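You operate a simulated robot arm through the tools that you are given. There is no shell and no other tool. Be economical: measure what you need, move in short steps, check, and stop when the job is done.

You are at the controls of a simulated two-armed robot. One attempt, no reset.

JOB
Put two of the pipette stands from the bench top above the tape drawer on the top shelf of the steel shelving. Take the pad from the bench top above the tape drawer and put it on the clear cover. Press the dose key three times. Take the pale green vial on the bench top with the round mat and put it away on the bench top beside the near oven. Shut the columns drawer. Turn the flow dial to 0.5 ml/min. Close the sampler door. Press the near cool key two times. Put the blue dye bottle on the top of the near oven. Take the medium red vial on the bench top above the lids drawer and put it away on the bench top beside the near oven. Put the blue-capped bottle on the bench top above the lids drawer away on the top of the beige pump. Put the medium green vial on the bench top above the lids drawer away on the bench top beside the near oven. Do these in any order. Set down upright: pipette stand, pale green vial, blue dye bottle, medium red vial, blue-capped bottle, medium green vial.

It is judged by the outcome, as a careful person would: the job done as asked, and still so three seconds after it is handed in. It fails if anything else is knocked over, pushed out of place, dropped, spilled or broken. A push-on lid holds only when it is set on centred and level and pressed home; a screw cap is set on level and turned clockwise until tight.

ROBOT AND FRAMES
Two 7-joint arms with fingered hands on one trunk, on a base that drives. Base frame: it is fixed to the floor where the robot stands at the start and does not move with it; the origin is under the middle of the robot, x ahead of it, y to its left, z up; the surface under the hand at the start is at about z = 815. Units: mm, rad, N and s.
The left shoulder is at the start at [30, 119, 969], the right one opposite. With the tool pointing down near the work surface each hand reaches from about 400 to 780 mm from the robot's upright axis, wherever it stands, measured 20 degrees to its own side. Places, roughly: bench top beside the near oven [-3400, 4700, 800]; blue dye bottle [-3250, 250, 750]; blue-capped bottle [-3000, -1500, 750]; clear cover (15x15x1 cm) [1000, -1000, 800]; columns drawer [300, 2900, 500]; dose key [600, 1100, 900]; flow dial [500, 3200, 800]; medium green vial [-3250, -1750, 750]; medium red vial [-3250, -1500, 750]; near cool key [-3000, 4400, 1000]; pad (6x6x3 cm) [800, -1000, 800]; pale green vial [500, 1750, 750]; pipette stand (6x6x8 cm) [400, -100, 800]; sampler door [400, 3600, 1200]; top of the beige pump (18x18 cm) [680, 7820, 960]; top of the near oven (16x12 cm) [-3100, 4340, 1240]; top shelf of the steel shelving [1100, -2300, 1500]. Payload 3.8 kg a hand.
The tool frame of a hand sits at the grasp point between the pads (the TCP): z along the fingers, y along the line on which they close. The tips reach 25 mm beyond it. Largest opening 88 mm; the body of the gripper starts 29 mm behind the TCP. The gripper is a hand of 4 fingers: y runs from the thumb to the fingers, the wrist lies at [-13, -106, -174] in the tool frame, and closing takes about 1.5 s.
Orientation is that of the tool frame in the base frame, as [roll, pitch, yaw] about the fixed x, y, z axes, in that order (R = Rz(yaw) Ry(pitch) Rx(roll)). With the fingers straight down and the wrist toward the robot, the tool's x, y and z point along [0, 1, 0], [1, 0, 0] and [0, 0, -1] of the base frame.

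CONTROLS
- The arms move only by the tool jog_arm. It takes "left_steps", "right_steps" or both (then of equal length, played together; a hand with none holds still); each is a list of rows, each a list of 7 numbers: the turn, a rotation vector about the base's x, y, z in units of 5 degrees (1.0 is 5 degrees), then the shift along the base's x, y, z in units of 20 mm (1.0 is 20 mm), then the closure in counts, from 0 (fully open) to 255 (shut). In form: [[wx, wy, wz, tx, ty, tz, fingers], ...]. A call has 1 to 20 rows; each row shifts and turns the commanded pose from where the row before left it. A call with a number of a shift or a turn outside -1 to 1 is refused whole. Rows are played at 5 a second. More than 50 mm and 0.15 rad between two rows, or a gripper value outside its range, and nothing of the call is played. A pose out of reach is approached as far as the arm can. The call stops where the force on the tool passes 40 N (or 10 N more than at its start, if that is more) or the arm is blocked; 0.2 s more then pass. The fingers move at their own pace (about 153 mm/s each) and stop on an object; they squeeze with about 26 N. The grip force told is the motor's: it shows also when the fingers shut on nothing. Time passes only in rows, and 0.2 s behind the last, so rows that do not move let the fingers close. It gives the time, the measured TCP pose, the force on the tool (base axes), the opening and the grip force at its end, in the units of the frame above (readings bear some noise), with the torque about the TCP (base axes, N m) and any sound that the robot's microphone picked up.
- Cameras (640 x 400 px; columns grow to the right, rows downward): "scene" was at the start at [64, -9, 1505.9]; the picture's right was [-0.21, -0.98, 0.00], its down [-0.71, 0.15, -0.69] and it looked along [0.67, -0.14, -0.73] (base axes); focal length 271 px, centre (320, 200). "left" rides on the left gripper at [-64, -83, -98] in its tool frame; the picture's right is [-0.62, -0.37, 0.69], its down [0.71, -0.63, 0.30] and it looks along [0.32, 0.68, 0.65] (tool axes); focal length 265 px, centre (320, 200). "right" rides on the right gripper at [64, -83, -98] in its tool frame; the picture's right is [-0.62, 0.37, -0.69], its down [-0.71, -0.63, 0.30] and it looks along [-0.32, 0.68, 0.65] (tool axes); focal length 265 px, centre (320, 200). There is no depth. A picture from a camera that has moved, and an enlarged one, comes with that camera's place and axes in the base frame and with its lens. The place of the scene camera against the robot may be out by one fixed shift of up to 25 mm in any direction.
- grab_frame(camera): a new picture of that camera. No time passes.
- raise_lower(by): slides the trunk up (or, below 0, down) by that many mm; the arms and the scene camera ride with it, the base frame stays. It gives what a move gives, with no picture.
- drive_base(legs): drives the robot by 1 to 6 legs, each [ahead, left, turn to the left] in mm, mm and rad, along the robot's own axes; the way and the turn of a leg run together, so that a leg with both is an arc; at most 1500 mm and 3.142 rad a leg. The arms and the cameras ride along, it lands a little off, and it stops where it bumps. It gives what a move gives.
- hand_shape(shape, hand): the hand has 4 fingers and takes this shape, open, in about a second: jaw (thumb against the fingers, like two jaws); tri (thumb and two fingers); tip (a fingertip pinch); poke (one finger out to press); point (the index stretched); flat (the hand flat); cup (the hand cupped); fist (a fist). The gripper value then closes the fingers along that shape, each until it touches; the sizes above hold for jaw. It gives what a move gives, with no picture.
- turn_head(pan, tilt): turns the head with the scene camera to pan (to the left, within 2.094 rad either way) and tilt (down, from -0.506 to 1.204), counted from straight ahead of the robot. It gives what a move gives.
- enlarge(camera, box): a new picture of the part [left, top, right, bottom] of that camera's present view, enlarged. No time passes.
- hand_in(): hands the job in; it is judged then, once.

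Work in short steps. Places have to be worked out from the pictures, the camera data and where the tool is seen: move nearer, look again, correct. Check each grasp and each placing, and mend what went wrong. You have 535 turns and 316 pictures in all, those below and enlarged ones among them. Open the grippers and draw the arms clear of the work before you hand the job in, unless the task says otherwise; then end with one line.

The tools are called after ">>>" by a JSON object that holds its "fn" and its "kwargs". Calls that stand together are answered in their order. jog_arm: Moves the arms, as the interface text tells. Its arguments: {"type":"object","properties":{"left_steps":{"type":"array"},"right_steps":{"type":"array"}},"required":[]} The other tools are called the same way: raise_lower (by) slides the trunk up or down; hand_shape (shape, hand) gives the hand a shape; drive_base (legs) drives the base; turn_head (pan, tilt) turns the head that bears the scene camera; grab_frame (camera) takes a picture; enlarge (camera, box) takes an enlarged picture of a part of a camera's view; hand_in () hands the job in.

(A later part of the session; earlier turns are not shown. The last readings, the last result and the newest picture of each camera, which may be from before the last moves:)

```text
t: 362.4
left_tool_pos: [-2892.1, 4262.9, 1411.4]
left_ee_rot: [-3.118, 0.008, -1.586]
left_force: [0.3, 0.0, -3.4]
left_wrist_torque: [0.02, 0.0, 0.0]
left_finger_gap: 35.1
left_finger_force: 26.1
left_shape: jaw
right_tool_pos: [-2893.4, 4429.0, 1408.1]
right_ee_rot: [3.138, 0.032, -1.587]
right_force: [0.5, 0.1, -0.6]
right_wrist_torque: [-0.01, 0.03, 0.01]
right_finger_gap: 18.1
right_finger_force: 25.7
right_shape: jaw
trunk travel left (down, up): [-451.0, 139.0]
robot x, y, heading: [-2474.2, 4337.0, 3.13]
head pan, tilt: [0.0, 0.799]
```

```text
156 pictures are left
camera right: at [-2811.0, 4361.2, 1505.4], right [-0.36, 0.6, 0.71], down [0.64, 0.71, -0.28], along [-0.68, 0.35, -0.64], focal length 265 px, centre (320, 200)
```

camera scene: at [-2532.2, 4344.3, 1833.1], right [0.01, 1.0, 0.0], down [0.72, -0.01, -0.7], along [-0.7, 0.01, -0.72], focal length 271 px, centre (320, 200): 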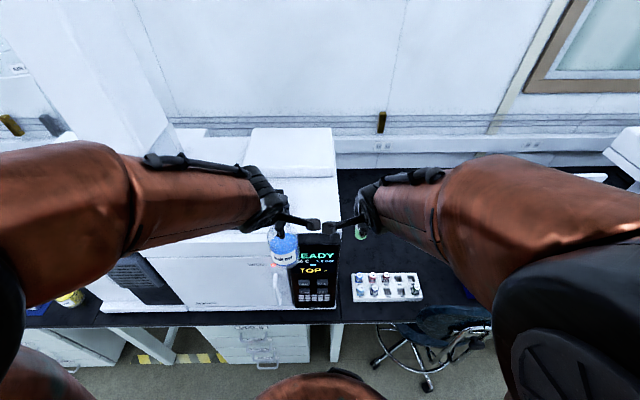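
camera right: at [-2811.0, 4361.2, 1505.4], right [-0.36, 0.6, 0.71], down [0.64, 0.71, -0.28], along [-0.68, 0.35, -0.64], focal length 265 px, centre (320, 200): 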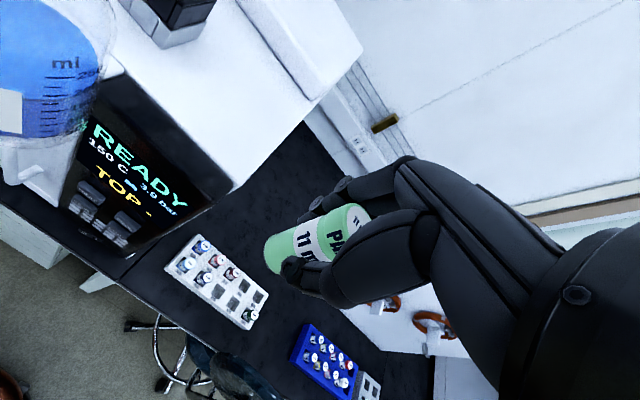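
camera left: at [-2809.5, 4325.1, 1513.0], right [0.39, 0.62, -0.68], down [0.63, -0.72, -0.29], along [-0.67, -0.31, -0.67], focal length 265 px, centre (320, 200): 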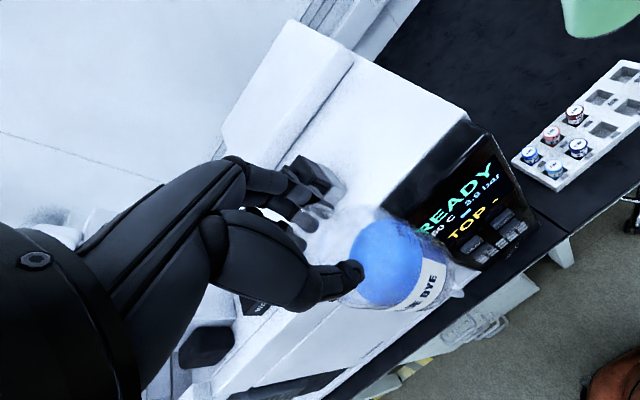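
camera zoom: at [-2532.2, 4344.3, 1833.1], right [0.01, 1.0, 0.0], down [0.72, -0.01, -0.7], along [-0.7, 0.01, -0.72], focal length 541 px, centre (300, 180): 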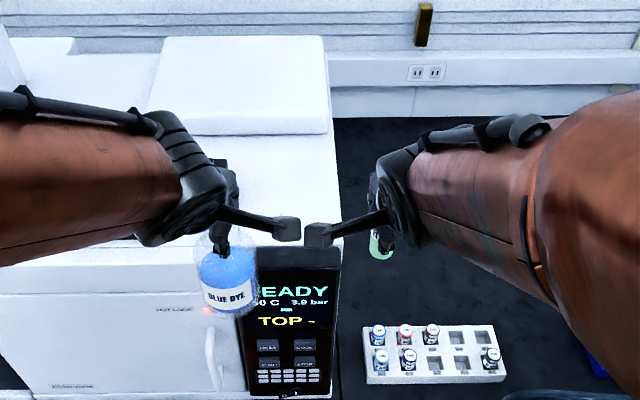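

Free oven-top area is x -3010…-3210, y 4250…4390. First move the right hand aside (+y), then bring the bottle above (-3098,4325).

>>> {"fn": "jog_arm", "kwargs": {"right_steps": [[0, 0, 0, 0, 1, 0, 255], [0, 0, 0, 0, 1, 0, 255], [0, 0, 0, 0, 1, 0, 255], [0, 0, 0, 0, 1, 0, 255], [0, 0, 0, 0, 1, 0, 255], [0, 0, 0, 0, 1, 0, 255], [0, 0, 0, 0, 1, 0, 255], [0, 0, 0, 0, 1, 0, 255]]}}

>>> {"fn": "jog_arm", "kwargs": {"left_steps": [[0, 0, 0, -1, 0.4, 0.5, 255], [0, 0, 0, -1, 0.4, 0.5, 255], [0, 0, 0, -1, 0.3, 0, 255], [0, 0, 0, -1, 0.3, 0, 255], [0, 0, 0, -1, 0.3, 0, 255], [0, 0, 0, -1, 0.3, 0, 255], [0, 0, 0, -1, 0.3, 0, 255], [0, 0, 0, -1, 0.3, 0, 255], [0, 0, 0, -1, 0.3, 0, 255], [0, 0, 0, -1, 0.2, 0, 255], [0, 0, 0, -0.3, 0, 0, 255]]}}

>>> {"fn": "grab_frame", "kwargs": {"camera": "left"}}

>>> {"fn": "grab_frame", "kwargs": {"camera": "scene"}}

```text
t: 364.2
left_tool_pos: [-2891.5, 4262.9, 1412.4]
left_ee_rot: [-3.118, 0.006, -1.587]
left_force: [0.3, -0.9, -3.3]
left_wrist_torque: [0.02, 0.0, 0.03]
left_finger_gap: 35.1
left_finger_force: 26.0
left_shape: jaw
right_tool_pos: [-2894.0, 4591.2, 1409.2]
right_ee_rot: [3.138, 0.03, -1.587]
right_force: [0.4, -0.6, -1.0]
right_wrist_torque: [0.02, -0.01, -0.02]
right_finger_gap: 18.0
right_finger_force: 26.4
right_shape: jaw
trunk travel left (down, up): [-451.0, 139.0]
robot x, y, heading: [-2475.4, 4336.8, 3.132]
head pan, tilt: [0.0, 0.799]
```

```text
t: 366.6
left_tool_pos: [-3100.0, 4325.3, 1431.5]
left_ee_rot: [-3.118, 0.006, -1.587]
left_force: [0.0, -0.5, -2.5]
left_wrist_torque: [0.02, -0.05, -0.05]
left_finger_gap: 35.2
left_finger_force: 25.9
left_shape: jaw
right_tool_pos: [-2892.1, 4588.2, 1409.5]
right_ee_rot: [3.138, 0.03, -1.586]
right_force: [-0.1, 0.3, 0.0]
right_wrist_torque: [0.04, 0.0, -0.01]
right_finger_gap: 18.3
right_finger_force: 26.2
right_shape: jaw
trunk travel left (down, up): [-451.0, 139.0]
robot x, y, heading: [-2473.1, 4335.4, 3.128]
head pan, tilt: [0.0, 0.799]
```

```text
155 pictures are left
camera left: at [-3017.0, 4386.9, 1532.8], right [0.4, 0.62, -0.68], down [0.63, -0.72, -0.29], along [-0.67, -0.31, -0.67], focal length 265 px, centre (320, 200)
```

left: 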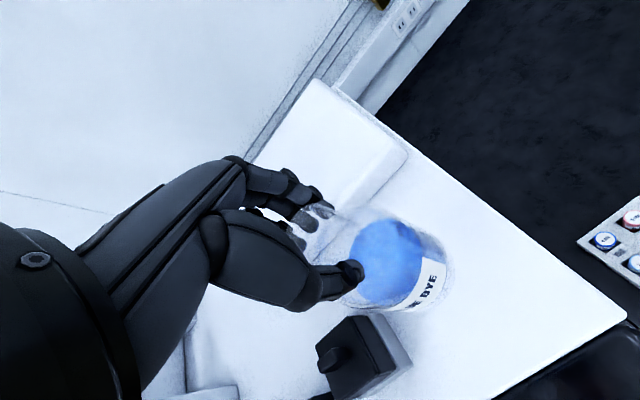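

```text
154 pictures are left
camera scene: at [-2532.4, 4344.4, 1833.0], right [0.01, 1.0, 0.0], down [0.72, -0.01, -0.7], along [-0.7, 0.01, -0.72], focal length 271 px, centre (320, 200)
```

scene: 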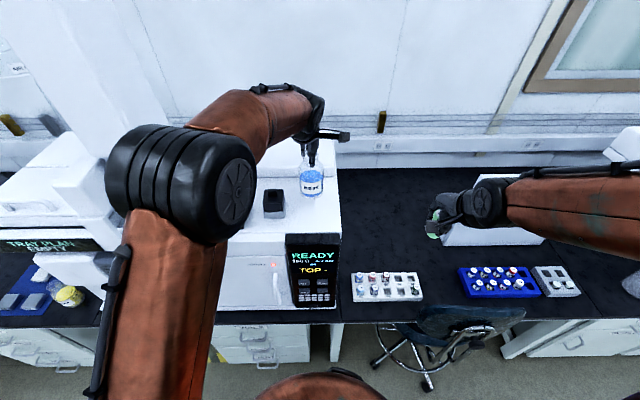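

Position is good. Shift 8 mm in +y and lower until contact.

>>> {"fn": "jog_arm", "kwargs": {"left_steps": [[0, 0, 0, 0.1, 0.4, -0.7, 255], [0, 0, 0, 0, 0, -0.7, 255], [0, 0, 0, 0, 0, -0.3, 255], [0, 0, 0, 0, 0, 0, 255]]}}

>>> {"fn": "grab_frame", "kwargs": {"camera": "left"}}

```text
t: 367.6
left_tool_pos: [-3096.1, 4333.0, 1399.3]
left_ee_rot: [-3.118, 0.008, -1.585]
left_force: [-0.3, 0.2, -2.8]
left_wrist_torque: [0.01, 0.0, 0.02]
left_finger_gap: 35.0
left_finger_force: 26.1
left_shape: jaw
right_tool_pos: [-2892.5, 4589.5, 1409.4]
right_ee_rot: [3.137, 0.029, -1.586]
right_force: [-0.1, -0.4, -0.6]
right_wrist_torque: [0.0, -0.01, -0.03]
right_finger_gap: 18.1
right_finger_force: 25.9
right_shape: jaw
trunk travel left (down, up): [-451.0, 139.0]
robot x, y, heading: [-2477.4, 4334.6, 3.127]
head pan, tilt: [0.0, 0.799]
```

```text
153 pictures are left
camera left: at [-3014.0, 4395.6, 1499.4], right [0.39, 0.62, -0.68], down [0.63, -0.72, -0.29], along [-0.67, -0.31, -0.67], focal length 265 px, centre (320, 200)
```

left: 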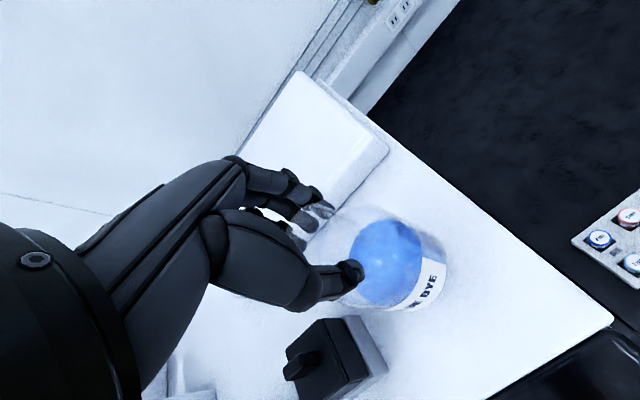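

>>> {"fn": "jog_arm", "kwargs": {"left_steps": [[0, 0, 0, 0, 0, -0.3, 255], [0, 0, 0, 0, 0, -0.2, 255], [0, 0, 0, 0, 0, -0.2, 255], [0, 0, 0, 0, 0, -0.1, 255], [0, 0, 0, 0, 0, -0.1, 255]]}}

```text
t: 368.8
left_tool_pos: [-3098.2, 4332.0, 1380.5]
left_ee_rot: [-3.119, 0.007, -1.586]
left_force: [0.4, 0.2, -3.9]
left_wrist_torque: [0.0, 0.02, -0.02]
left_finger_gap: 34.7
left_finger_force: 25.6
left_shape: jaw
right_tool_pos: [-2893.0, 4589.3, 1409.7]
right_ee_rot: [3.138, 0.029, -1.586]
right_force: [-0.2, 0.1, -0.8]
right_wrist_torque: [0.01, -0.01, -0.02]
right_finger_gap: 17.8
right_finger_force: 26.0
right_shape: jaw
trunk travel left (down, up): [-451.0, 139.0]
robot x, y, heading: [-2478.5, 4334.6, 3.125]
head pan, tilt: [0.0, 0.799]
```

>>> {"fn": "jog_arm", "kwargs": {"left_steps": [[0, 0, 0, 0, 0, -0.15, 255], [0, 0, 0, 0, 0, -0.15, 255], [0, 0, 0, 0, 0, -0.15, 255]]}}

>>> {"fn": "enlarge", "kwargs": {"camera": "scene", "box": [260, 120, 380, 240]}}

```text
t: 369.6
left_tool_pos: [-3096.8, 4331.8, 1372.2]
left_ee_rot: [-3.119, 0.007, -1.585]
left_force: [0.2, 0.4, -1.2]
left_wrist_torque: [0.01, -0.01, -0.01]
left_finger_gap: 34.7
left_finger_force: 25.6
left_shape: jaw
right_tool_pos: [-2892.6, 4590.6, 1409.9]
right_ee_rot: [3.138, 0.03, -1.586]
right_force: [0.1, 0.4, -0.6]
right_wrist_torque: [0.01, -0.03, -0.01]
right_finger_gap: 18.3
right_finger_force: 26.2
right_shape: jaw
trunk travel left (down, up): [-451.0, 139.0]
robot x, y, heading: [-2475.4, 4337.5, 3.128]
head pan, tilt: [0.0, 0.799]
```

```text
3.33 times, centred on (320, 180) of scene
camera zoom: at [-2531.7, 4344.6, 1833.1], right [0.01, 1.0, 0.0], down [0.72, -0.01, -0.7], along [-0.7, 0.01, -0.72], focal length 902 px, centre (320, 267)
```

zoom: 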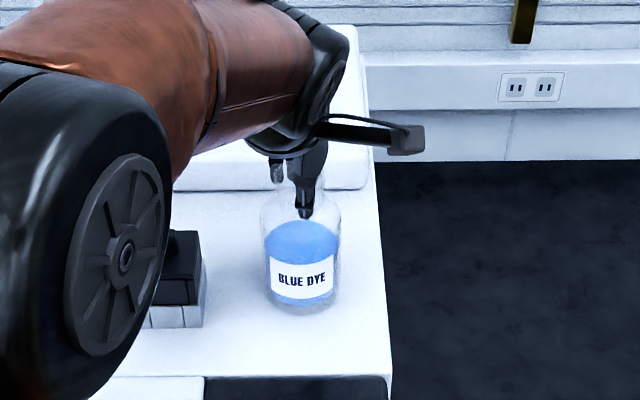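

Weight is being taken. One more small step, then release and rise.

>>> {"fn": "jog_arm", "kwargs": {"left_steps": [[0, 0, 0, 0, 0, -0.1, 255], [0, 0, 0, 0, 0, 0, 255]]}}

>>> {"fn": "jog_arm", "kwargs": {"left_steps": [[0, 0, 0, 0, 0, 0, 120], [0, 0, 0, 0, 0, 0, 60], [0, 0, 0, 0, 0, 0, 0], [0, 0, 0, 0, 0, 0, 0], [0, 0, 0, 0, 0, 1, 0], [0, 0, 0, 0, 0, 1, 0], [0, 0, 0, 0, 0, 1, 0], [0, 0, 0, 0, 0, 1, 0], [0, 0, 0, 1, 0, 0, 0], [0, 0, 0, 1, 0, 0, 0], [0, 0, 0, 1, 0, 0, 0], [0, 0, 0, 1, 0, 0, 0], [0, 0, 0, 1, 0, 0, 0], [0, 0, 0, 1, 0, 0, 0], [0, 0, 0, 1, 0, 0, 0], [0, 0, 0, 1, 0, 0, 0], [0, 0, 0, 1, -0.5, 0, 0], [0, 0, 0, 1, -1, 0, 0]]}}

>>> {"fn": "enlarge", "kwargs": {"camera": "scene", "box": [240, 120, 440, 320]}}

```text
t: 370.2
left_tool_pos: [-3095.7, 4332.8, 1370.3]
left_ee_rot: [-3.12, 0.006, -1.587]
left_force: [2.3, -0.4, 6.8]
left_wrist_torque: [-0.03, 0.12, 0.0]
left_finger_gap: 35.1
left_finger_force: 25.8
left_shape: jaw
right_tool_pos: [-2891.4, 4587.7, 1409.9]
right_ee_rot: [3.139, 0.028, -1.587]
right_force: [0.1, 0.8, 0.0]
right_wrist_torque: [0.02, -0.02, 0.02]
right_finger_gap: 18.2
right_finger_force: 26.1
right_shape: jaw
trunk travel left (down, up): [-451.0, 139.0]
robot x, y, heading: [-2478.9, 4336.3, 3.132]
head pan, tilt: [0.0, 0.799]
```

```text
t: 374.0
left_tool_pos: [-2893.8, 4300.6, 1449.1]
left_ee_rot: [-3.119, 0.007, -1.587]
left_force: [0.3, 0.3, 0.4]
left_wrist_torque: [-0.01, 0.02, 0.0]
left_finger_gap: 88.0
left_finger_force: 0.0
left_shape: jaw
right_tool_pos: [-2891.3, 4587.3, 1409.8]
right_ee_rot: [3.139, 0.032, -1.587]
right_force: [0.3, 0.3, -0.2]
right_wrist_torque: [0.01, 0.02, -0.01]
right_finger_gap: 18.3
right_finger_force: 25.8
right_shape: jaw
trunk travel left (down, up): [-451.0, 139.0]
robot x, y, heading: [-2476.2, 4334.3, 3.127]
head pan, tilt: [0.0, 0.799]
```

```text
2.00 times, centred on (340, 220) of scene
camera zoom: at [-2530.7, 4342.3, 1833.1], right [0.01, 1.0, 0.0], down [0.72, -0.01, -0.7], along [-0.7, 0.01, -0.72], focal length 541 px, centre (280, 160)
```

zoom: 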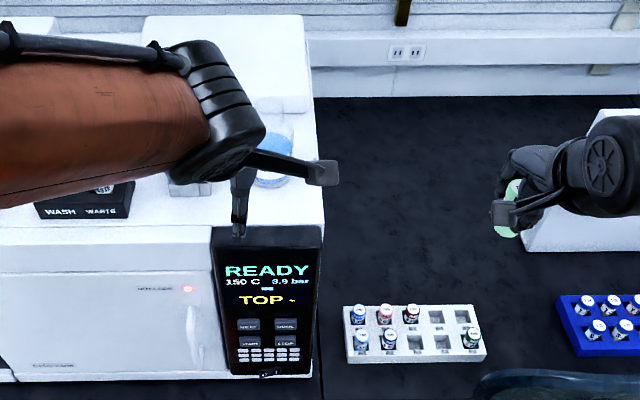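

Bottle placed. Lower the trunk (left hand raised to stay clear), drive 60 mm closer, then extend the right hand to place the vial behind the rack at about (-3205,4585).

>>> {"fn": "raise_lower", "kwargs": {"by": -330}}

>>> {"fn": "jog_arm", "kwargs": {"left_steps": [[0, 0, 0, 0.5, 0, 1, 0], [0, 0, 0, 0.5, 0, 1, 0], [0, 0, 0, 0, 0, 1, 0], [0, 0, 0, 0, 0, 1, 0], [0, 0, 0, 0, 0, 1, 0], [0, 0, 0, 0, 0, 1, 0], [0, 0, 0, 0, 0, 1, 0], [0, 0, 0, 0, 0, 1, 0], [0, 0, 0, 0, 0, 1, 0], [0, 0, 0, 0, 0, 1, 0]]}}

>>> {"fn": "drive_base", "kwargs": {"legs": [[60, 0, 0.01]]}}

>>> {"fn": "jog_arm", "kwargs": {"right_steps": [[0, 0, 0, -1, 0, 0, 255], [0, 0, 0, -1, 0, 0, 255], [0, 0, 0, -1, 0, 0, 255], [0, 0, 0, -1, 0, 0, 255], [0, 0, 0, -1, 0, 0, 255], [0, 0, 0, -1, 0, 0, 255], [0, 0, 0, -1, 0, 0, 255], [0, 0, 0, -1, 0, -1, 255], [0, 0, 0, -1, 0, -1, 255], [0, 0, 0, -1, 0, -1, 255], [0, 0, 0, -1, 0, -1, 255], [0, 0, 0, -1, 0, -1, 255], [0, 0, 0, -0.7, 0, -1, 255]]}}

>>> {"fn": "grab_frame", "kwargs": {"camera": "right"}}

>>> {"fn": "grab_frame", "kwargs": {"camera": "scene"}}

```text
t: 377.2
left_tool_pos: [-2894.7, 4303.6, 1119.0]
left_ee_rot: [-3.115, 0.006, -1.587]
left_force: [-0.1, 0.1, -0.8]
left_wrist_torque: [0.0, 0.0, -0.04]
left_finger_gap: 87.8
left_finger_force: 0.0
left_shape: jaw
right_tool_pos: [-2891.5, 4587.9, 1079.5]
right_ee_rot: [3.136, 0.029, -1.586]
right_force: [0.7, -0.2, -0.1]
right_wrist_torque: [0.01, 0.01, 0.0]
right_finger_gap: 18.2
right_finger_force: 25.9
right_shape: jaw
trunk travel left (down, up): [-121.0, 469.0]
robot x, y, heading: [-2477.7, 4333.0, 3.127]
head pan, tilt: [0.0, 0.799]
```

```text
t: 379.4
left_tool_pos: [-2875.1, 4301.9, 1321.3]
left_ee_rot: [-3.116, 0.006, -1.586]
left_force: [-0.4, 0.2, 0.4]
left_wrist_torque: [0.03, 0.03, 0.03]
left_finger_gap: 87.6
left_finger_force: 0.1
left_shape: jaw
right_tool_pos: [-2891.9, 4589.7, 1078.5]
right_ee_rot: [3.139, 0.031, -1.586]
right_force: [0.1, -0.8, -0.8]
right_wrist_torque: [0.0, -0.01, 0.0]
right_finger_gap: 18.2
right_finger_force: 26.2
right_shape: jaw
trunk travel left (down, up): [-121.0, 469.0]
robot x, y, heading: [-2480.0, 4335.1, 3.126]
head pan, tilt: [0.0, 0.799]
```

```text
t: 380.4
left_tool_pos: [-2937.1, 4299.0, 1318.2]
left_ee_rot: [-3.116, 0.008, -1.576]
left_force: [-0.5, -0.4, -0.6]
left_wrist_torque: [0.04, -0.03, 0.01]
left_finger_gap: 87.9
left_finger_force: 0.0
left_shape: jaw
right_tool_pos: [-2956.5, 4585.1, 1078.1]
right_ee_rot: [3.14, 0.029, -1.575]
right_force: [-0.4, -0.2, 0.7]
right_wrist_torque: [-0.04, -0.03, -0.02]
right_finger_gap: 18.0
right_finger_force: 26.0
right_shape: jaw
trunk travel left (down, up): [-121.0, 469.0]
robot x, y, heading: [-2535.1, 4334.2, 3.135]
head pan, tilt: [0.0, 0.799]
```

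```text
t: 383.2
left_tool_pos: [-2935.7, 4299.4, 1318.7]
left_ee_rot: [-3.117, 0.007, -1.576]
left_force: [0.1, 0.3, -0.3]
left_wrist_torque: [0.02, 0.0, -0.04]
left_finger_gap: 87.7
left_finger_force: 0.1
left_shape: jaw
right_tool_pos: [-3210.1, 4585.4, 957.2]
right_ee_rot: [3.138, 0.03, -1.576]
right_force: [-0.1, 0.1, 0.4]
right_wrist_torque: [-0.03, -0.06, -0.01]
right_finger_gap: 18.2
right_finger_force: 26.1
right_shape: jaw
trunk travel left (down, up): [-121.0, 469.0]
robot x, y, heading: [-2535.7, 4336.6, 3.134]
head pan, tilt: [0.0, 0.799]
```

```text
150 pictures are left
camera right: at [-3126.1, 4518.7, 1054.9], right [-0.36, 0.6, 0.71], down [0.63, 0.72, -0.28], along [-0.68, 0.35, -0.64], focal length 265 px, centre (320, 200)
```

right: 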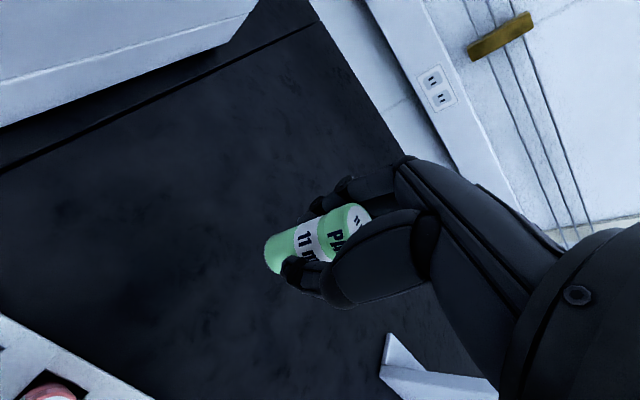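

```text
149 pictures are left
camera scene: at [-2592.3, 4344.5, 1503.0], right [0.0, 1.0, 0.0], down [0.72, 0.0, -0.7], along [-0.7, 0.0, -0.72], focal length 271 px, centre (320, 200)
```

scene: 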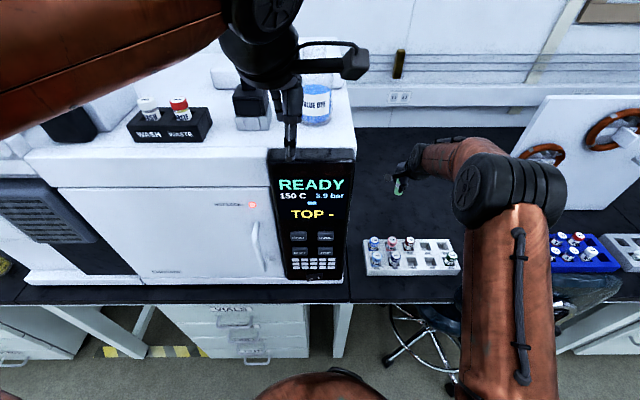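

Clear spot. Lower the vial to the bench.

>>> {"fn": "jog_arm", "kwargs": {"right_steps": [[0, 0, 0, 0, 0, -1, 255], [0, 0, 0, 0, 0, -1, 255], [0, 0, 0, 0, 0, -1, 255], [0, 0, 0, 0, 0, -1, 255], [0, 0, 0, 0, 0, -1, 255], [0, 0, 0, 0, 0, -1, 255], [0, 0, 0, 0, 0, -1, 255], [0, 0, 0, 0, 0, -0.4, 255], [0, 0, 0, 0, 0, -0.2, 255], [0, 0, 0, 0, 0, 0, 255]]}}

```text
t: 385.4
left_tool_pos: [-2934.2, 4299.2, 1319.7]
left_ee_rot: [-3.116, 0.007, -1.577]
left_force: [0.0, -1.0, 0.2]
left_wrist_torque: [0.0, -0.02, -0.01]
left_finger_gap: 88.0
left_finger_force: 0.0
left_shape: jaw
right_tool_pos: [-3208.7, 4584.6, 807.1]
right_ee_rot: [3.139, 0.031, -1.575]
right_force: [-0.5, -0.1, 0.3]
right_wrist_torque: [0.0, -0.01, -0.02]
right_finger_gap: 18.2
right_finger_force: 25.9
right_shape: jaw
trunk travel left (down, up): [-121.0, 469.0]
robot x, y, heading: [-2537.5, 4335.3, 3.134]
head pan, tilt: [0.0, 0.799]
```

>>> {"fn": "jog_arm", "kwargs": {"right_steps": [[0, 0, 0, 0, 0, -0.15, 255], [0, 0, 0, 0, 0, -0.1, 255], [0, 0, 0, 0, 0, -0.1, 255], [0, 0, 0, 0, 0, 0, 255]]}}

```text
t: 386.4
left_tool_pos: [-2935.1, 4299.4, 1320.0]
left_ee_rot: [-3.118, 0.007, -1.576]
left_force: [1.1, 0.9, -0.2]
left_wrist_torque: [0.0, -0.02, 0.0]
left_finger_gap: 88.0
left_finger_force: 0.1
left_shape: jaw
right_tool_pos: [-3209.8, 4584.3, 800.5]
right_ee_rot: [3.138, 0.03, -1.577]
right_force: [0.2, 0.1, -0.5]
right_wrist_torque: [0.03, -0.01, 0.0]
right_finger_gap: 18.2
right_finger_force: 25.5
right_shape: jaw
trunk travel left (down, up): [-121.0, 469.0]
robot x, y, heading: [-2529.1, 4336.1, 3.134]
head pan, tilt: [0.0, 0.799]
```

>>> {"fn": "jog_arm", "kwargs": {"right_steps": [[0, 0, 0, 0, 0, -0.1, 255], [0, 0, 0, 0, 0, -0.1, 255], [0, 0, 0, 0, 0, 0, 255]]}}

```text
t: 387.2
left_tool_pos: [-2934.7, 4299.5, 1319.7]
left_ee_rot: [-3.12, 0.008, -1.574]
left_force: [0.0, -0.1, -0.1]
left_wrist_torque: [-0.02, -0.02, 0.02]
left_finger_gap: 88.1
left_finger_force: 0.1
left_shape: jaw
right_tool_pos: [-3209.4, 4584.4, 797.8]
right_ee_rot: [3.136, 0.031, -1.576]
right_force: [1.3, -0.6, 9.9]
right_wrist_torque: [0.0, 0.08, 0.0]
right_finger_gap: 18.0
right_finger_force: 25.3
right_shape: jaw
trunk travel left (down, up): [-121.0, 469.0]
robot x, y, heading: [-2536.3, 4338.1, 3.134]
head pan, tilt: [0.0, 0.799]
```

Contact (10 N). Release and rise.

>>> {"fn": "jog_arm", "kwargs": {"right_steps": [[0, 0, 0, 0, 0, 0, 180], [0, 0, 0, 0, 0, 0, 120], [0, 0, 0, 0, 0, 0, 0], [0, 0, 0, 0, 0, 0, 0], [0, 0, 0, 0, 0, 1, 0], [0, 0, 0, 0, 0, 1, 0], [0, 0, 0, 0, 0, 1, 0], [0, 0, 0, 0, 0, 1, 0], [0, 0, 0, 0, 0, 1, 0], [0, 0, 0, 0, 0, 1, 0], [0, 0, 0, 0, 0, 1, 0]]}}

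>>> {"fn": "grab_frame", "kwargs": {"camera": "right"}}

```text
t: 389.6
left_tool_pos: [-2934.3, 4298.7, 1319.8]
left_ee_rot: [-3.116, 0.005, -1.576]
left_force: [-0.2, -0.5, 0.1]
left_wrist_torque: [0.02, 0.01, 0.01]
left_finger_gap: 87.8
left_finger_force: 0.0
left_shape: jaw
right_tool_pos: [-3209.0, 4584.3, 936.4]
right_ee_rot: [3.137, 0.034, -1.576]
right_force: [-0.8, -1.0, 0.0]
right_wrist_torque: [0.0, -0.01, 0.02]
right_finger_gap: 87.7
right_finger_force: 0.0
right_shape: jaw
trunk travel left (down, up): [-121.0, 469.0]
robot x, y, heading: [-2536.5, 4338.7, 3.135]
head pan, tilt: [0.0, 0.799]
```

```text
148 pictures are left
camera right: at [-3125.9, 4518.3, 1033.7], right [-0.36, 0.6, 0.71], down [0.63, 0.72, -0.28], along [-0.68, 0.35, -0.64], focal length 265 px, centre (320, 200)
```

right: 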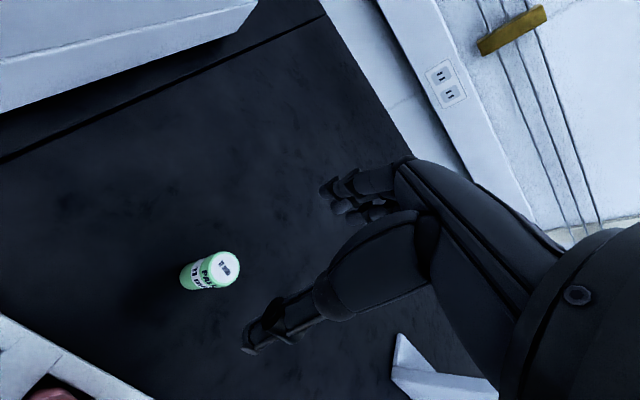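

The pale green vial stands upright behind the rack. Now retract the right hand to the front of the oven for the COOL key.

>>> {"fn": "jog_arm", "kwargs": {"right_steps": [[0, 0, 0, 0, 0, 1, 0], [0, 0, 0, 0, 0, 1, 0], [0, 0, 0, 0, 0, 1, 0], [0, 0, 0, 0.5, 0, 1, 0], [0, 0, 0, 1, 0, 1, 0], [0, 0, 0, 1, 0, 1, 0], [0, 0, 0, 1, 0, 0, 0], [0, 0, 0, 1, 0, 0, 0], [0, 0, 0, 1, 0, 0, 0], [0, 0, 0, 1, 0, 0, 0], [0, 0, 0, 1, 0, 0, 0], [0, 0, 0, 1, 0, 0, 0], [0, 0, 0, 1, 0, 0, 0], [0, 0, 0, 1, 0, 0, 0], [0, 0, 0, 1, 0, 0, 0], [0, 0, 0, 1, 0, 0, 0], [0, 0, 0, 1, 0, 0, 0]]}}

>>> {"fn": "hand_shape", "kwargs": {"shape": "poke", "hand": "right"}}

>>> {"fn": "drive_base", "kwargs": {"legs": [[-130, 0, 0]]}}

>>> {"fn": "jog_arm", "kwargs": {"right_steps": [[0, 1, 0, 0, -0.5, 0, 0], [0, 1, 0, 0, -0.5, 0, 0], [0, 1, 0, 0, -0.5, 0, 0], [0, 1, 0, 0, -0.5, 0, 0], [0, 1, 0, 0, -0.5, 0, 0], [0, 1, 0, 0, -0.5, 0, 0], [0, 1, 0, 0, -0.5, 0, 0], [0, 1, 0, 0, -0.5, 0, 0], [0, 1, 0, 0, -0.5, 0, 0], [0, 1, 0, 0, -0.5, 0, 0], [0, 1, 0, 0, -0.5, 0, 0], [0, 1, 0, 0, -0.5, 0, 0]]}}

>>> {"fn": "grab_frame", "kwargs": {"camera": "right"}}

>>> {"fn": "grab_frame", "kwargs": {"camera": "scene"}}

```text
t: 393.2
left_tool_pos: [-2934.8, 4298.3, 1319.9]
left_ee_rot: [-3.116, 0.006, -1.575]
left_force: [0.2, 0.0, 0.6]
left_wrist_torque: [0.0, 0.02, 0.01]
left_finger_gap: 87.6
left_finger_force: 0.0
left_shape: jaw
right_tool_pos: [-2938.6, 4585.2, 1055.6]
right_ee_rot: [3.139, 0.029, -1.575]
right_force: [0.0, 0.3, -0.3]
right_wrist_torque: [-0.01, 0.02, 0.01]
right_finger_gap: 87.9
right_finger_force: 0.1
right_shape: jaw
trunk travel left (down, up): [-121.0, 469.0]
robot x, y, heading: [-2533.2, 4336.3, 3.137]
head pan, tilt: [0.0, 0.799]
```

```text
t: 394.1
left_tool_pos: [-2934.4, 4298.4, 1319.9]
left_ee_rot: [-3.117, 0.006, -1.574]
left_force: [0.0, 0.7, 0.1]
left_wrist_torque: [0.02, 0.05, 0.0]
left_finger_gap: 87.5
left_finger_force: 0.1
left_shape: jaw
right_tool_pos: [-2938.7, 4583.6, 1055.6]
right_ee_rot: [3.139, 0.032, -1.576]
right_force: [-0.7, 0.9, -0.3]
right_wrist_torque: [-0.01, -0.04, 0.0]
right_finger_gap: 0.0
right_finger_force: 0.1
right_shape: poke
trunk travel left (down, up): [-121.0, 469.0]
robot x, y, heading: [-2534.5, 4338.1, 3.135]
head pan, tilt: [0.0, 0.799]
```

```text
t: 395.4
left_tool_pos: [-2801.9, 4298.6, 1320.1]
left_ee_rot: [-3.116, 0.007, -1.574]
left_force: [1.6, -0.3, 0.3]
left_wrist_torque: [0.03, 0.0, 0.0]
left_finger_gap: 87.8
left_finger_force: 0.0
left_shape: jaw
right_tool_pos: [-2807.8, 4583.7, 1055.5]
right_ee_rot: [3.137, 0.028, -1.574]
right_force: [-0.3, -0.2, 0.8]
right_wrist_torque: [0.02, 0.01, -0.01]
right_finger_gap: 0.0
right_finger_force: 0.0
right_shape: poke
trunk travel left (down, up): [-121.0, 469.0]
robot x, y, heading: [-2405.8, 4335.6, 3.136]
head pan, tilt: [0.0, 0.799]
```

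```text
t: 398.0
left_tool_pos: [-2805.3, 4297.6, 1318.6]
left_ee_rot: [-3.117, 0.007, -1.576]
left_force: [0.1, 0.9, 0.6]
left_wrist_torque: [-0.02, 0.02, -0.01]
left_finger_gap: 87.8
left_finger_force: 0.2
left_shape: jaw
right_tool_pos: [-2883.6, 4474.0, 1071.6]
right_ee_rot: [2.089, 0.013, -1.599]
right_force: [-0.6, -0.8, 0.1]
right_wrist_torque: [-0.01, 0.01, 0.0]
right_finger_gap: 0.0
right_finger_force: 0.1
right_shape: poke
right hand out of reach, approached as far as the arm can: row 4, 5, 6, 7, 8, 9, 10
trunk travel left (down, up): [-121.0, 469.0]
robot x, y, heading: [-2406.7, 4335.9, 3.144]
head pan, tilt: [0.0, 0.799]
```

```text
147 pictures are left
camera right: at [-2759.3, 4406.3, 1047.2], right [0.44, 0.6, 0.67], down [0.07, 0.72, -0.69], along [-0.9, 0.35, 0.27], focal length 265 px, centre (320, 200)
```

right: 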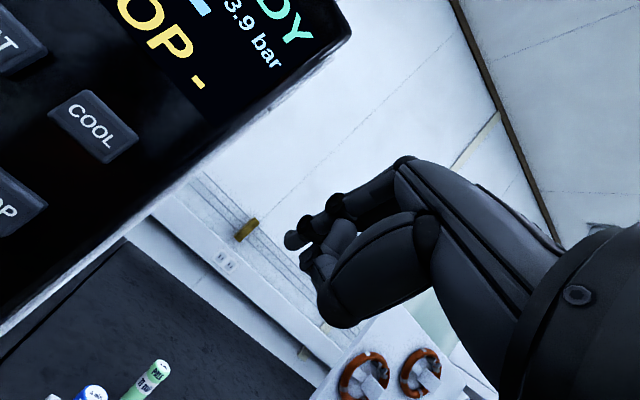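

```text
146 pictures are left
camera scene: at [-2462.0, 4343.4, 1503.0], right [0.0, 1.0, 0.0], down [0.72, 0.0, -0.7], along [-0.7, 0.0, -0.72], focal length 271 px, centre (320, 200)
```

scene: 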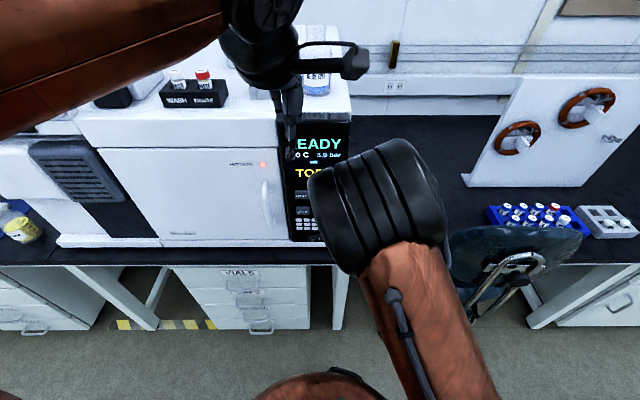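

COOL key is at about (-2980,4345,1029); fingertip at about (-2931,4474,1062). Move the fingertip in front of the key.

>>> {"fn": "jog_arm", "kwargs": {"right_steps": [[0, 0, 0, 0, -1, -0.3, 0], [0, 0, 0, 0, -1, -0.3, 0], [0, 0, 0, 0, -1, -0.3, 0], [0, 0, 0, 0, -1, -0.3, 0], [0, 0, 0, 0, -1, -0.3, 0], [0, 0, 0, 0, -1, -0.15, 0], [0, 0, 0, 0, -0.7, 0, 0]]}}

>>> {"fn": "grab_frame", "kwargs": {"camera": "right"}}

>>> {"fn": "enlarge", "kwargs": {"camera": "scene", "box": [260, 110, 400, 260]}}

```text
t: 399.6
left_tool_pos: [-2802.7, 4298.1, 1319.6]
left_ee_rot: [-3.118, 0.008, -1.573]
left_force: [0.0, 0.1, -1.4]
left_wrist_torque: [-0.02, 0.0, -0.01]
left_finger_gap: 88.2
left_finger_force: 0.1
left_shape: jaw
right_tool_pos: [-2883.1, 4338.8, 1036.1]
right_ee_rot: [2.093, 0.013, -1.597]
right_force: [0.1, 0.7, 0.1]
right_wrist_torque: [0.01, -0.02, -0.03]
right_finger_gap: 0.0
right_finger_force: 0.1
right_shape: poke
trunk travel left (down, up): [-121.0, 469.0]
robot x, y, heading: [-2403.6, 4333.2, 3.136]
head pan, tilt: [0.0, 0.799]
```

```text
145 pictures are left
camera right: at [-2758.6, 4271.0, 1013.8], right [0.43, 0.6, 0.67], down [0.07, 0.72, -0.69], along [-0.9, 0.35, 0.27], focal length 265 px, centre (320, 200)
```

right: 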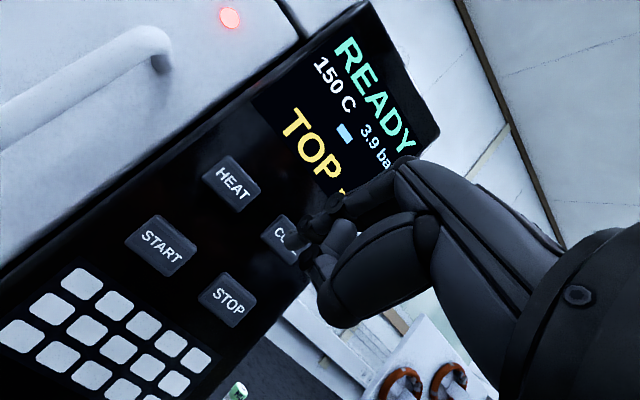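

```text
2.67 times, centred on (330, 185) of scene
camera zoom: at [-2461.4, 4343.5, 1503.1], right [0.0, 1.0, 0.0], down [0.72, 0.0, -0.7], along [-0.7, 0.0, -0.72], focal length 722 px, centre (293, 240)
```

zoom: 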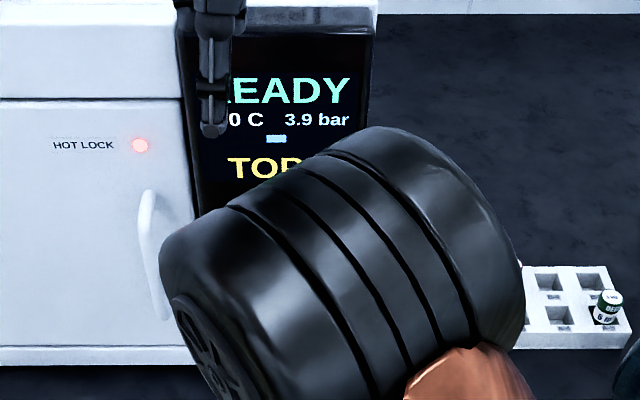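

Key refined to (-2980,4366,1041). Shift +21 mm in y, +16 mm up, then approach.

>>> {"fn": "jog_arm", "kwargs": {"right_steps": [[0, 0, 0, 0, 0.6, 0.4, 0], [0, 0, 0, 0, 0.45, 0.4, 0], [0, 0, 0, -0.8, 0, 0, 0], [0, 0, 0, -0.5, 0, 0, 0], [0, 0, 0, 0, 0, 0, 0]]}}

>>> {"fn": "grab_frame", "kwargs": {"camera": "right"}}

```text
t: 400.8
left_tool_pos: [-2803.7, 4297.6, 1319.6]
left_ee_rot: [-3.117, 0.007, -1.575]
left_force: [0.3, -0.3, 0.9]
left_wrist_torque: [-0.03, -0.01, -0.01]
left_finger_gap: 87.8
left_finger_force: 0.0
left_shape: jaw
right_tool_pos: [-2911.6, 4360.4, 1051.3]
right_ee_rot: [2.091, 0.013, -1.598]
right_force: [0.1, -0.5, 0.2]
right_wrist_torque: [0.0, -0.01, 0.02]
right_finger_gap: 0.1
right_finger_force: 0.1
right_shape: poke
trunk travel left (down, up): [-121.0, 469.0]
robot x, y, heading: [-2403.3, 4334.7, 3.135]
head pan, tilt: [0.0, 0.799]
```

```text
143 pictures are left
camera right: at [-2786.3, 4292.4, 1029.5], right [0.43, 0.6, 0.67], down [0.07, 0.72, -0.69], along [-0.9, 0.35, 0.27], focal length 265 px, centre (320, 200)
```

right: 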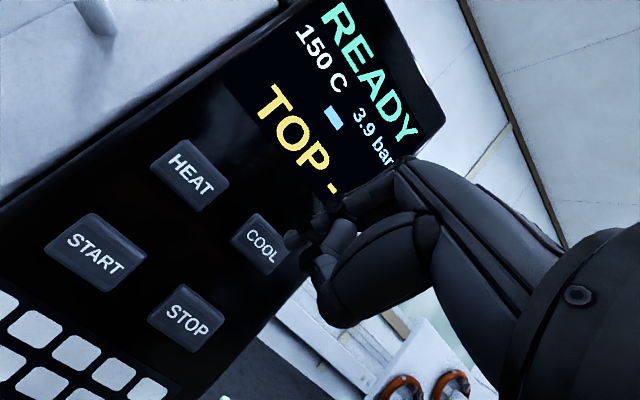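

The key is now fully visible: about (-2966,4352,1030). Back off a little, shift -14 mm y and -11 mm z.

>>> {"fn": "jog_arm", "kwargs": {"right_steps": [[0, 0, 0, 0.4, 0, 0, 0], [0, 0, 0, 0, -0.7, -0.55, 0], [0, 0, 0, 0, 0, 0, 0]]}}

>>> {"fn": "enlarge", "kwargs": {"camera": "right", "box": [180, 150, 380, 310]}}

```text
t: 401.6
left_tool_pos: [-2804.4, 4298.4, 1318.6]
left_ee_rot: [-3.117, 0.007, -1.573]
left_force: [-0.2, 0.5, 1.1]
left_wrist_torque: [0.01, -0.02, -0.04]
left_finger_gap: 88.1
left_finger_force: 0.0
left_shape: jaw
right_tool_pos: [-2902.0, 4345.5, 1042.0]
right_ee_rot: [2.09, 0.012, -1.597]
right_force: [-0.3, -0.3, -0.3]
right_wrist_torque: [0.02, 0.01, -0.01]
right_finger_gap: 0.0
right_finger_force: 0.0
right_shape: poke
trunk travel left (down, up): [-121.0, 469.0]
robot x, y, heading: [-2403.7, 4338.9, 3.131]
head pan, tilt: [0.0, 0.799]
```

```text
2.50 times, centred on (280, 230) of right
camera zoom: at [-2777.1, 4279.4, 1019.0], right [0.44, 0.6, 0.67], down [0.07, 0.72, -0.69], along [-0.9, 0.35, 0.27], focal length 664 px, centre (420, 125)
```

zoom: 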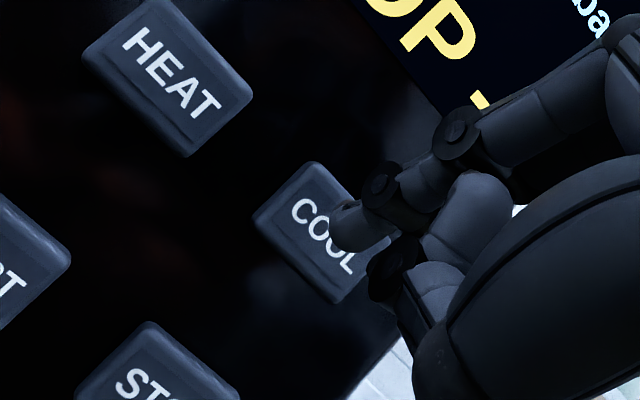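

Tip is on line with the key. Press forward in small steps.

>>> {"fn": "jog_arm", "kwargs": {"right_steps": [[0, 0, 0, -0.25, 0, 0, 0], [0, 0, 0, -0.25, 0, 0, 0], [0, 0, 0, -0.2, 0, 0, 0], [0, 0, 0, 0, 0, 0, 0]]}}

>>> {"fn": "enlarge", "kwargs": {"camera": "right", "box": [180, 150, 380, 310]}}

```text
t: 402.6
left_tool_pos: [-2803.6, 4298.1, 1319.3]
left_ee_rot: [-3.117, 0.007, -1.574]
left_force: [0.4, 0.5, 0.4]
left_wrist_torque: [0.01, -0.01, -0.01]
left_finger_gap: 87.7
left_finger_force: 0.0
left_shape: jaw
right_tool_pos: [-2917.6, 4344.6, 1044.1]
right_ee_rot: [2.092, 0.013, -1.6]
right_force: [0.0, 0.8, -0.1]
right_wrist_torque: [-0.02, 0.01, -0.02]
right_finger_gap: 0.1
right_finger_force: 0.2
right_shape: poke
trunk travel left (down, up): [-121.0, 469.0]
robot x, y, heading: [-2404.6, 4336.2, 3.139]
head pan, tilt: [0.0, 0.799]
```

```text
2.50 times, centred on (280, 230) of right
camera zoom: at [-2791.8, 4278.1, 1020.0], right [0.44, 0.6, 0.67], down [0.07, 0.72, -0.69], along [-0.9, 0.35, 0.27], focal length 664 px, centre (420, 125)
```

zoom: 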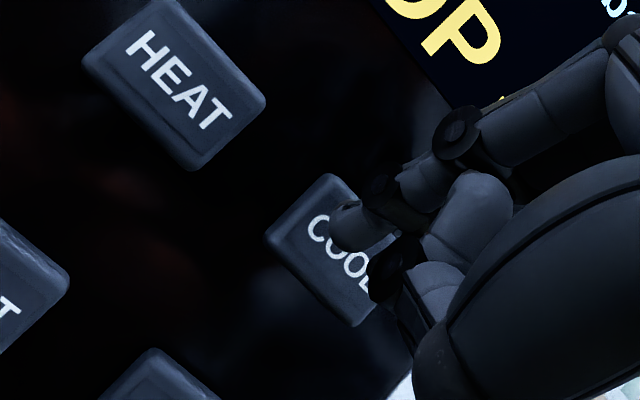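

>>> {"fn": "jog_arm", "kwargs": {"right_steps": [[0, 0, 0, 0, 0.25, -0.3, 0], [0, 0, 0, -0.25, 0, 0, 0], [0, 0, 0, -0.2, 0, 0, 0], [0, 0, 0, 0, 0, 0, 0]]}}

>>> {"fn": "enlarge", "kwargs": {"camera": "right", "box": [180, 150, 380, 310]}}

```text
t: 403.6
left_tool_pos: [-2805.0, 4298.2, 1319.2]
left_ee_rot: [-3.118, 0.007, -1.574]
left_force: [-0.4, 0.2, 0.4]
left_wrist_torque: [0.02, 0.03, -0.01]
left_finger_gap: 87.9
left_finger_force: 0.0
left_shape: jaw
right_tool_pos: [-2926.0, 4351.0, 1037.6]
right_ee_rot: [2.091, 0.012, -1.598]
right_force: [-0.1, -0.9, 0.0]
right_wrist_torque: [0.02, 0.01, 0.0]
right_finger_gap: 0.0
right_finger_force: 0.0
right_shape: poke
trunk travel left (down, up): [-121.0, 469.0]
robot x, y, heading: [-2408.0, 4336.6, 3.137]
head pan, tilt: [0.0, 0.799]
```

```text
2.50 times, centred on (280, 230) of right
camera zoom: at [-2800.8, 4283.9, 1013.7], right [0.43, 0.6, 0.67], down [0.07, 0.72, -0.69], along [-0.9, 0.35, 0.27], focal length 664 px, centre (420, 125)
```

zoom: 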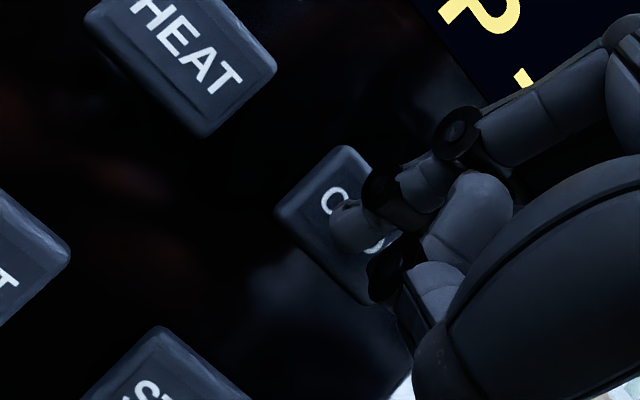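

>>> {"fn": "jog_arm", "kwargs": {"right_steps": [[0, 0, 0, -0.15, 0, 0, 0], [0, 0, 0, -0.15, 0, 0, 0], [0, 0, 0, -0.15, 0, 0, 0], [0, 0, 0, 0, 0, 0, 0]]}}

```text
t: 404.6
left_tool_pos: [-2804.2, 4298.1, 1320.1]
left_ee_rot: [-3.117, 0.008, -1.575]
left_force: [0.2, 0.0, -0.6]
left_wrist_torque: [0.01, 0.01, -0.04]
left_finger_gap: 87.9
left_finger_force: 0.0
left_shape: jaw
right_tool_pos: [-2934.1, 4351.4, 1036.8]
right_ee_rot: [2.09, 0.014, -1.6]
right_force: [2.0, 0.7, -1.4]
right_wrist_torque: [-0.02, -0.05, 0.02]
right_finger_gap: 0.1
right_finger_force: 0.1
right_shape: poke
trunk travel left (down, up): [-121.0, 469.0]
robot x, y, heading: [-2406.6, 4336.6, 3.141]
head pan, tilt: [0.0, 0.799]
heard: click
```

Click: first press. Back off and press again.

>>> {"fn": "jog_arm", "kwargs": {"right_steps": [[0, 0, 0, 0.4, 0, 0, 0], [0, 0, 0, 0.2, 0, 0, 0], [0, 0, 0, 0, 0, 0, 0], [0, 0, 0, 0, 0, 0, 0]]}}

>>> {"fn": "jog_arm", "kwargs": {"right_steps": [[0, 0, 0, -0.3, 0, 0, 0], [0, 0, 0, -0.3, 0, 0, 0], [0, 0, 0, 0, 0, 0, 0]]}}

```text
t: 405.6
left_tool_pos: [-2805.4, 4297.7, 1319.6]
left_ee_rot: [-3.118, 0.007, -1.574]
left_force: [-0.3, 0.5, 0.5]
left_wrist_torque: [0.0, -0.02, -0.03]
left_finger_gap: 87.9
left_finger_force: 0.0
left_shape: jaw
right_tool_pos: [-2923.4, 4352.9, 1038.2]
right_ee_rot: [2.091, 0.011, -1.598]
right_force: [0.3, -0.4, 0.3]
right_wrist_torque: [-0.02, 0.0, 0.01]
right_finger_gap: 0.0
right_finger_force: 0.2
right_shape: poke
trunk travel left (down, up): [-121.0, 469.0]
robot x, y, heading: [-2405.4, 4336.8, 3.137]
head pan, tilt: [0.0, 0.799]
```

```text
t: 406.4
left_tool_pos: [-2804.9, 4298.4, 1318.7]
left_ee_rot: [-3.119, 0.007, -1.574]
left_force: [0.1, -0.1, 0.4]
left_wrist_torque: [0.01, 0.0, 0.01]
left_finger_gap: 88.2
left_finger_force: 0.0
left_shape: jaw
right_tool_pos: [-2934.0, 4352.0, 1036.8]
right_ee_rot: [2.091, 0.013, -1.6]
right_force: [2.7, 1.2, 0.9]
right_wrist_torque: [0.04, -0.01, 0.01]
right_finger_gap: 0.0
right_finger_force: 0.0
right_shape: poke
trunk travel left (down, up): [-121.0, 469.0]
robot x, y, heading: [-2401.7, 4336.9, 3.139]
head pan, tilt: [0.0, 0.799]
heard: click
```

Second click. Back off, restore the hand orientation and jaw shape, and check the panel and the bottle.

>>> {"fn": "jog_arm", "kwargs": {"right_steps": [[0, 0, 0, 1, 0, 0, 0], [0, 0, 0, 1, 0.5, 0, 0], [0, -1, 0, 1, 0.5, 0, 0], [0, -1, 0, 0.5, 0.5, 0, 0], [0, -1, 0, 0, 0.5, 0, 0], [0, -1, 0, 0, 0.5, 0, 0], [0, -1, 0, 0, 0.5, 0, 0], [0, -1, 0, 0, 0.5, 0, 0], [0, -1, 0, 0, 0.5, 0, 0], [0, -1, 0, 0, 0.5, 0, 0], [0, -1, 0, 0, 0.5, 0, 0], [0, -1, 0, 0, 0.5, 0, 0], [0, -1, 0, 0, 0.5, 0, 0], [0, -1, 0, 0, 0.5, 0, 0]]}}

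>>> {"fn": "hand_shape", "kwargs": {"shape": "jaw", "hand": "right"}}

>>> {"fn": "drive_base", "kwargs": {"legs": [[-250, 0, 0]]}}

>>> {"fn": "turn_head", "kwargs": {"pan": 0.0, "tilt": 0.5}}

>>> {"fn": "grab_frame", "kwargs": {"camera": "scene"}}

```text
t: 409.4
left_tool_pos: [-2803.7, 4296.9, 1319.1]
left_ee_rot: [-3.117, 0.007, -1.574]
left_force: [-0.3, -0.7, -0.2]
left_wrist_torque: [0.0, -0.01, 0.01]
left_finger_gap: 87.8
left_finger_force: 0.1
left_shape: jaw
right_tool_pos: [-2865.3, 4480.5, 1038.6]
right_ee_rot: [3.119, 0.032, -1.576]
right_force: [-0.1, -0.5, -0.5]
right_wrist_torque: [0.03, 0.0, 0.01]
right_finger_gap: 0.0
right_finger_force: 0.1
right_shape: poke
trunk travel left (down, up): [-121.0, 469.0]
robot x, y, heading: [-2406.1, 4334.8, 3.138]
head pan, tilt: [0.0, 0.799]
```

```text
t: 410.3
left_tool_pos: [-2804.8, 4297.0, 1319.6]
left_ee_rot: [-3.117, 0.006, -1.575]
left_force: [0.5, 0.4, -0.3]
left_wrist_torque: [0.0, -0.01, 0.01]
left_finger_gap: 87.8
left_finger_force: 0.1
left_shape: jaw
right_tool_pos: [-2863.7, 4480.0, 1037.9]
right_ee_rot: [3.119, 0.033, -1.577]
right_force: [0.0, -1.0, 0.0]
right_wrist_torque: [0.03, 0.0, 0.01]
right_finger_gap: 87.9
right_finger_force: 0.0
right_shape: jaw
trunk travel left (down, up): [-121.0, 469.0]
robot x, y, heading: [-2402.7, 4333.8, 3.137]
head pan, tilt: [0.0, 0.799]
```

```text
t: 412.1
left_tool_pos: [-2547.9, 4296.3, 1319.6]
left_ee_rot: [-3.119, 0.006, -1.576]
left_force: [0.5, 0.5, -0.1]
left_wrist_torque: [0.01, 0.02, 0.01]
left_finger_gap: 87.8
left_finger_force: 0.1
left_shape: jaw
right_tool_pos: [-2609.2, 4479.0, 1037.3]
right_ee_rot: [3.116, 0.034, -1.576]
right_force: [0.0, 0.5, -0.5]
right_wrist_torque: [-0.01, -0.01, -0.01]
right_finger_gap: 88.0
right_finger_force: 0.1
right_shape: jaw
trunk travel left (down, up): [-121.0, 469.0]
robot x, y, heading: [-2153.4, 4334.5, 3.14]
head pan, tilt: [0.0, 0.799]
```

```text
t: 412.9
left_tool_pos: [-2549.4, 4296.7, 1320.0]
left_ee_rot: [-3.117, 0.008, -1.573]
left_force: [0.2, -0.3, 0.8]
left_wrist_torque: [0.03, 0.01, -0.03]
left_finger_gap: 87.9
left_finger_force: 0.0
left_shape: jaw
right_tool_pos: [-2609.3, 4480.5, 1037.7]
right_ee_rot: [3.119, 0.033, -1.578]
right_force: [0.1, 0.7, -0.1]
right_wrist_torque: [-0.01, -0.01, -0.01]
right_finger_gap: 87.7
right_finger_force: 0.0
right_shape: jaw
trunk travel left (down, up): [-121.0, 469.0]
robot x, y, heading: [-2150.6, 4333.8, 3.14]
head pan, tilt: [0.0, 0.499]
```

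```text
139 pictures are left
camera scene: at [-2216.7, 4343.1, 1528.9], right [0.0, 1.0, 0.0], down [0.48, 0.0, -0.88], along [-0.88, 0.0, -0.48], focal length 271 px, centre (320, 200)
```

scene: 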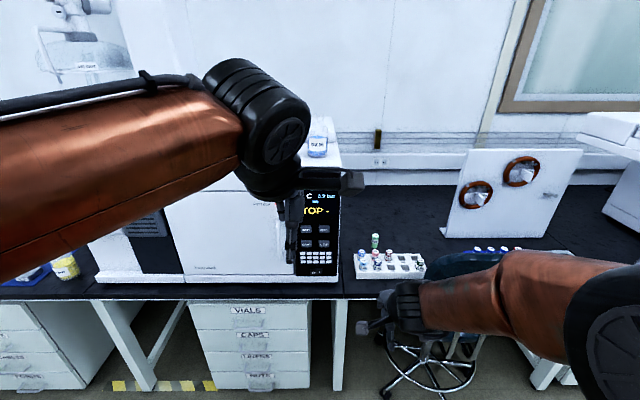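

All good there. Drive down the aisle to the vials near (-3250,-1500).

>>> {"fn": "drive_base", "kwargs": {"legs": [[-350, 0, 0], [0, 1450, 0], [0, 1450, 0], [0, 1400, 0], [0, 1300, 0]]}}

>>> {"fn": "turn_head", "kwargs": {"pan": 0.0, "tilt": 0.4}}

>>> {"fn": "grab_frame", "kwargs": {"camera": "scene"}}

```text
t: 441.5
left_tool_pos: [-2118.3, -1324.8, 1319.3]
left_ee_rot: [-3.116, 0.007, -1.523]
left_force: [0.5, -0.1, 0.3]
left_wrist_torque: [0.0, 0.01, 0.01]
left_finger_gap: 88.0
left_finger_force: 0.0
left_shape: jaw
right_tool_pos: [-2186.8, -1146.5, 1038.6]
right_ee_rot: [3.12, 0.034, -1.524]
right_force: [-0.3, -1.0, 0.4]
right_wrist_torque: [0.02, -0.01, 0.0]
right_finger_gap: 87.9
right_finger_force: 0.2
right_shape: jaw
trunk travel left (down, up): [-121.0, 469.0]
robot x, y, heading: [-1718.5, -1266.0, -3.092]
head pan, tilt: [0.0, 0.499]
```

```text
t: 442.2
left_tool_pos: [-2117.4, -1325.4, 1320.1]
left_ee_rot: [-3.116, 0.007, -1.523]
left_force: [0.0, -0.1, 0.1]
left_wrist_torque: [0.04, 0.01, -0.04]
left_finger_gap: 87.8
left_finger_force: 0.1
left_shape: jaw
right_tool_pos: [-2186.2, -1145.6, 1037.3]
right_ee_rot: [3.12, 0.033, -1.525]
right_force: [0.1, 1.3, -0.7]
right_wrist_torque: [-0.01, 0.01, 0.0]
right_finger_gap: 88.0
right_finger_force: 0.0
right_shape: jaw
trunk travel left (down, up): [-121.0, 469.0]
robot x, y, heading: [-1723.3, -1267.1, -3.09]
head pan, tilt: [0.0, 0.4]
```

```text
138 pictures are left
camera scene: at [-1789.3, -1262.5, 1538.1], right [-0.05, 1.0, 0.0], down [0.39, 0.02, -0.92], along [-0.92, -0.04, -0.39], focal length 271 px, centre (320, 200)
```

scene: 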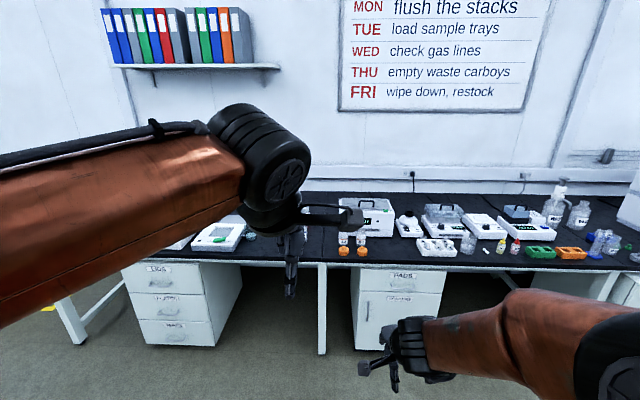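

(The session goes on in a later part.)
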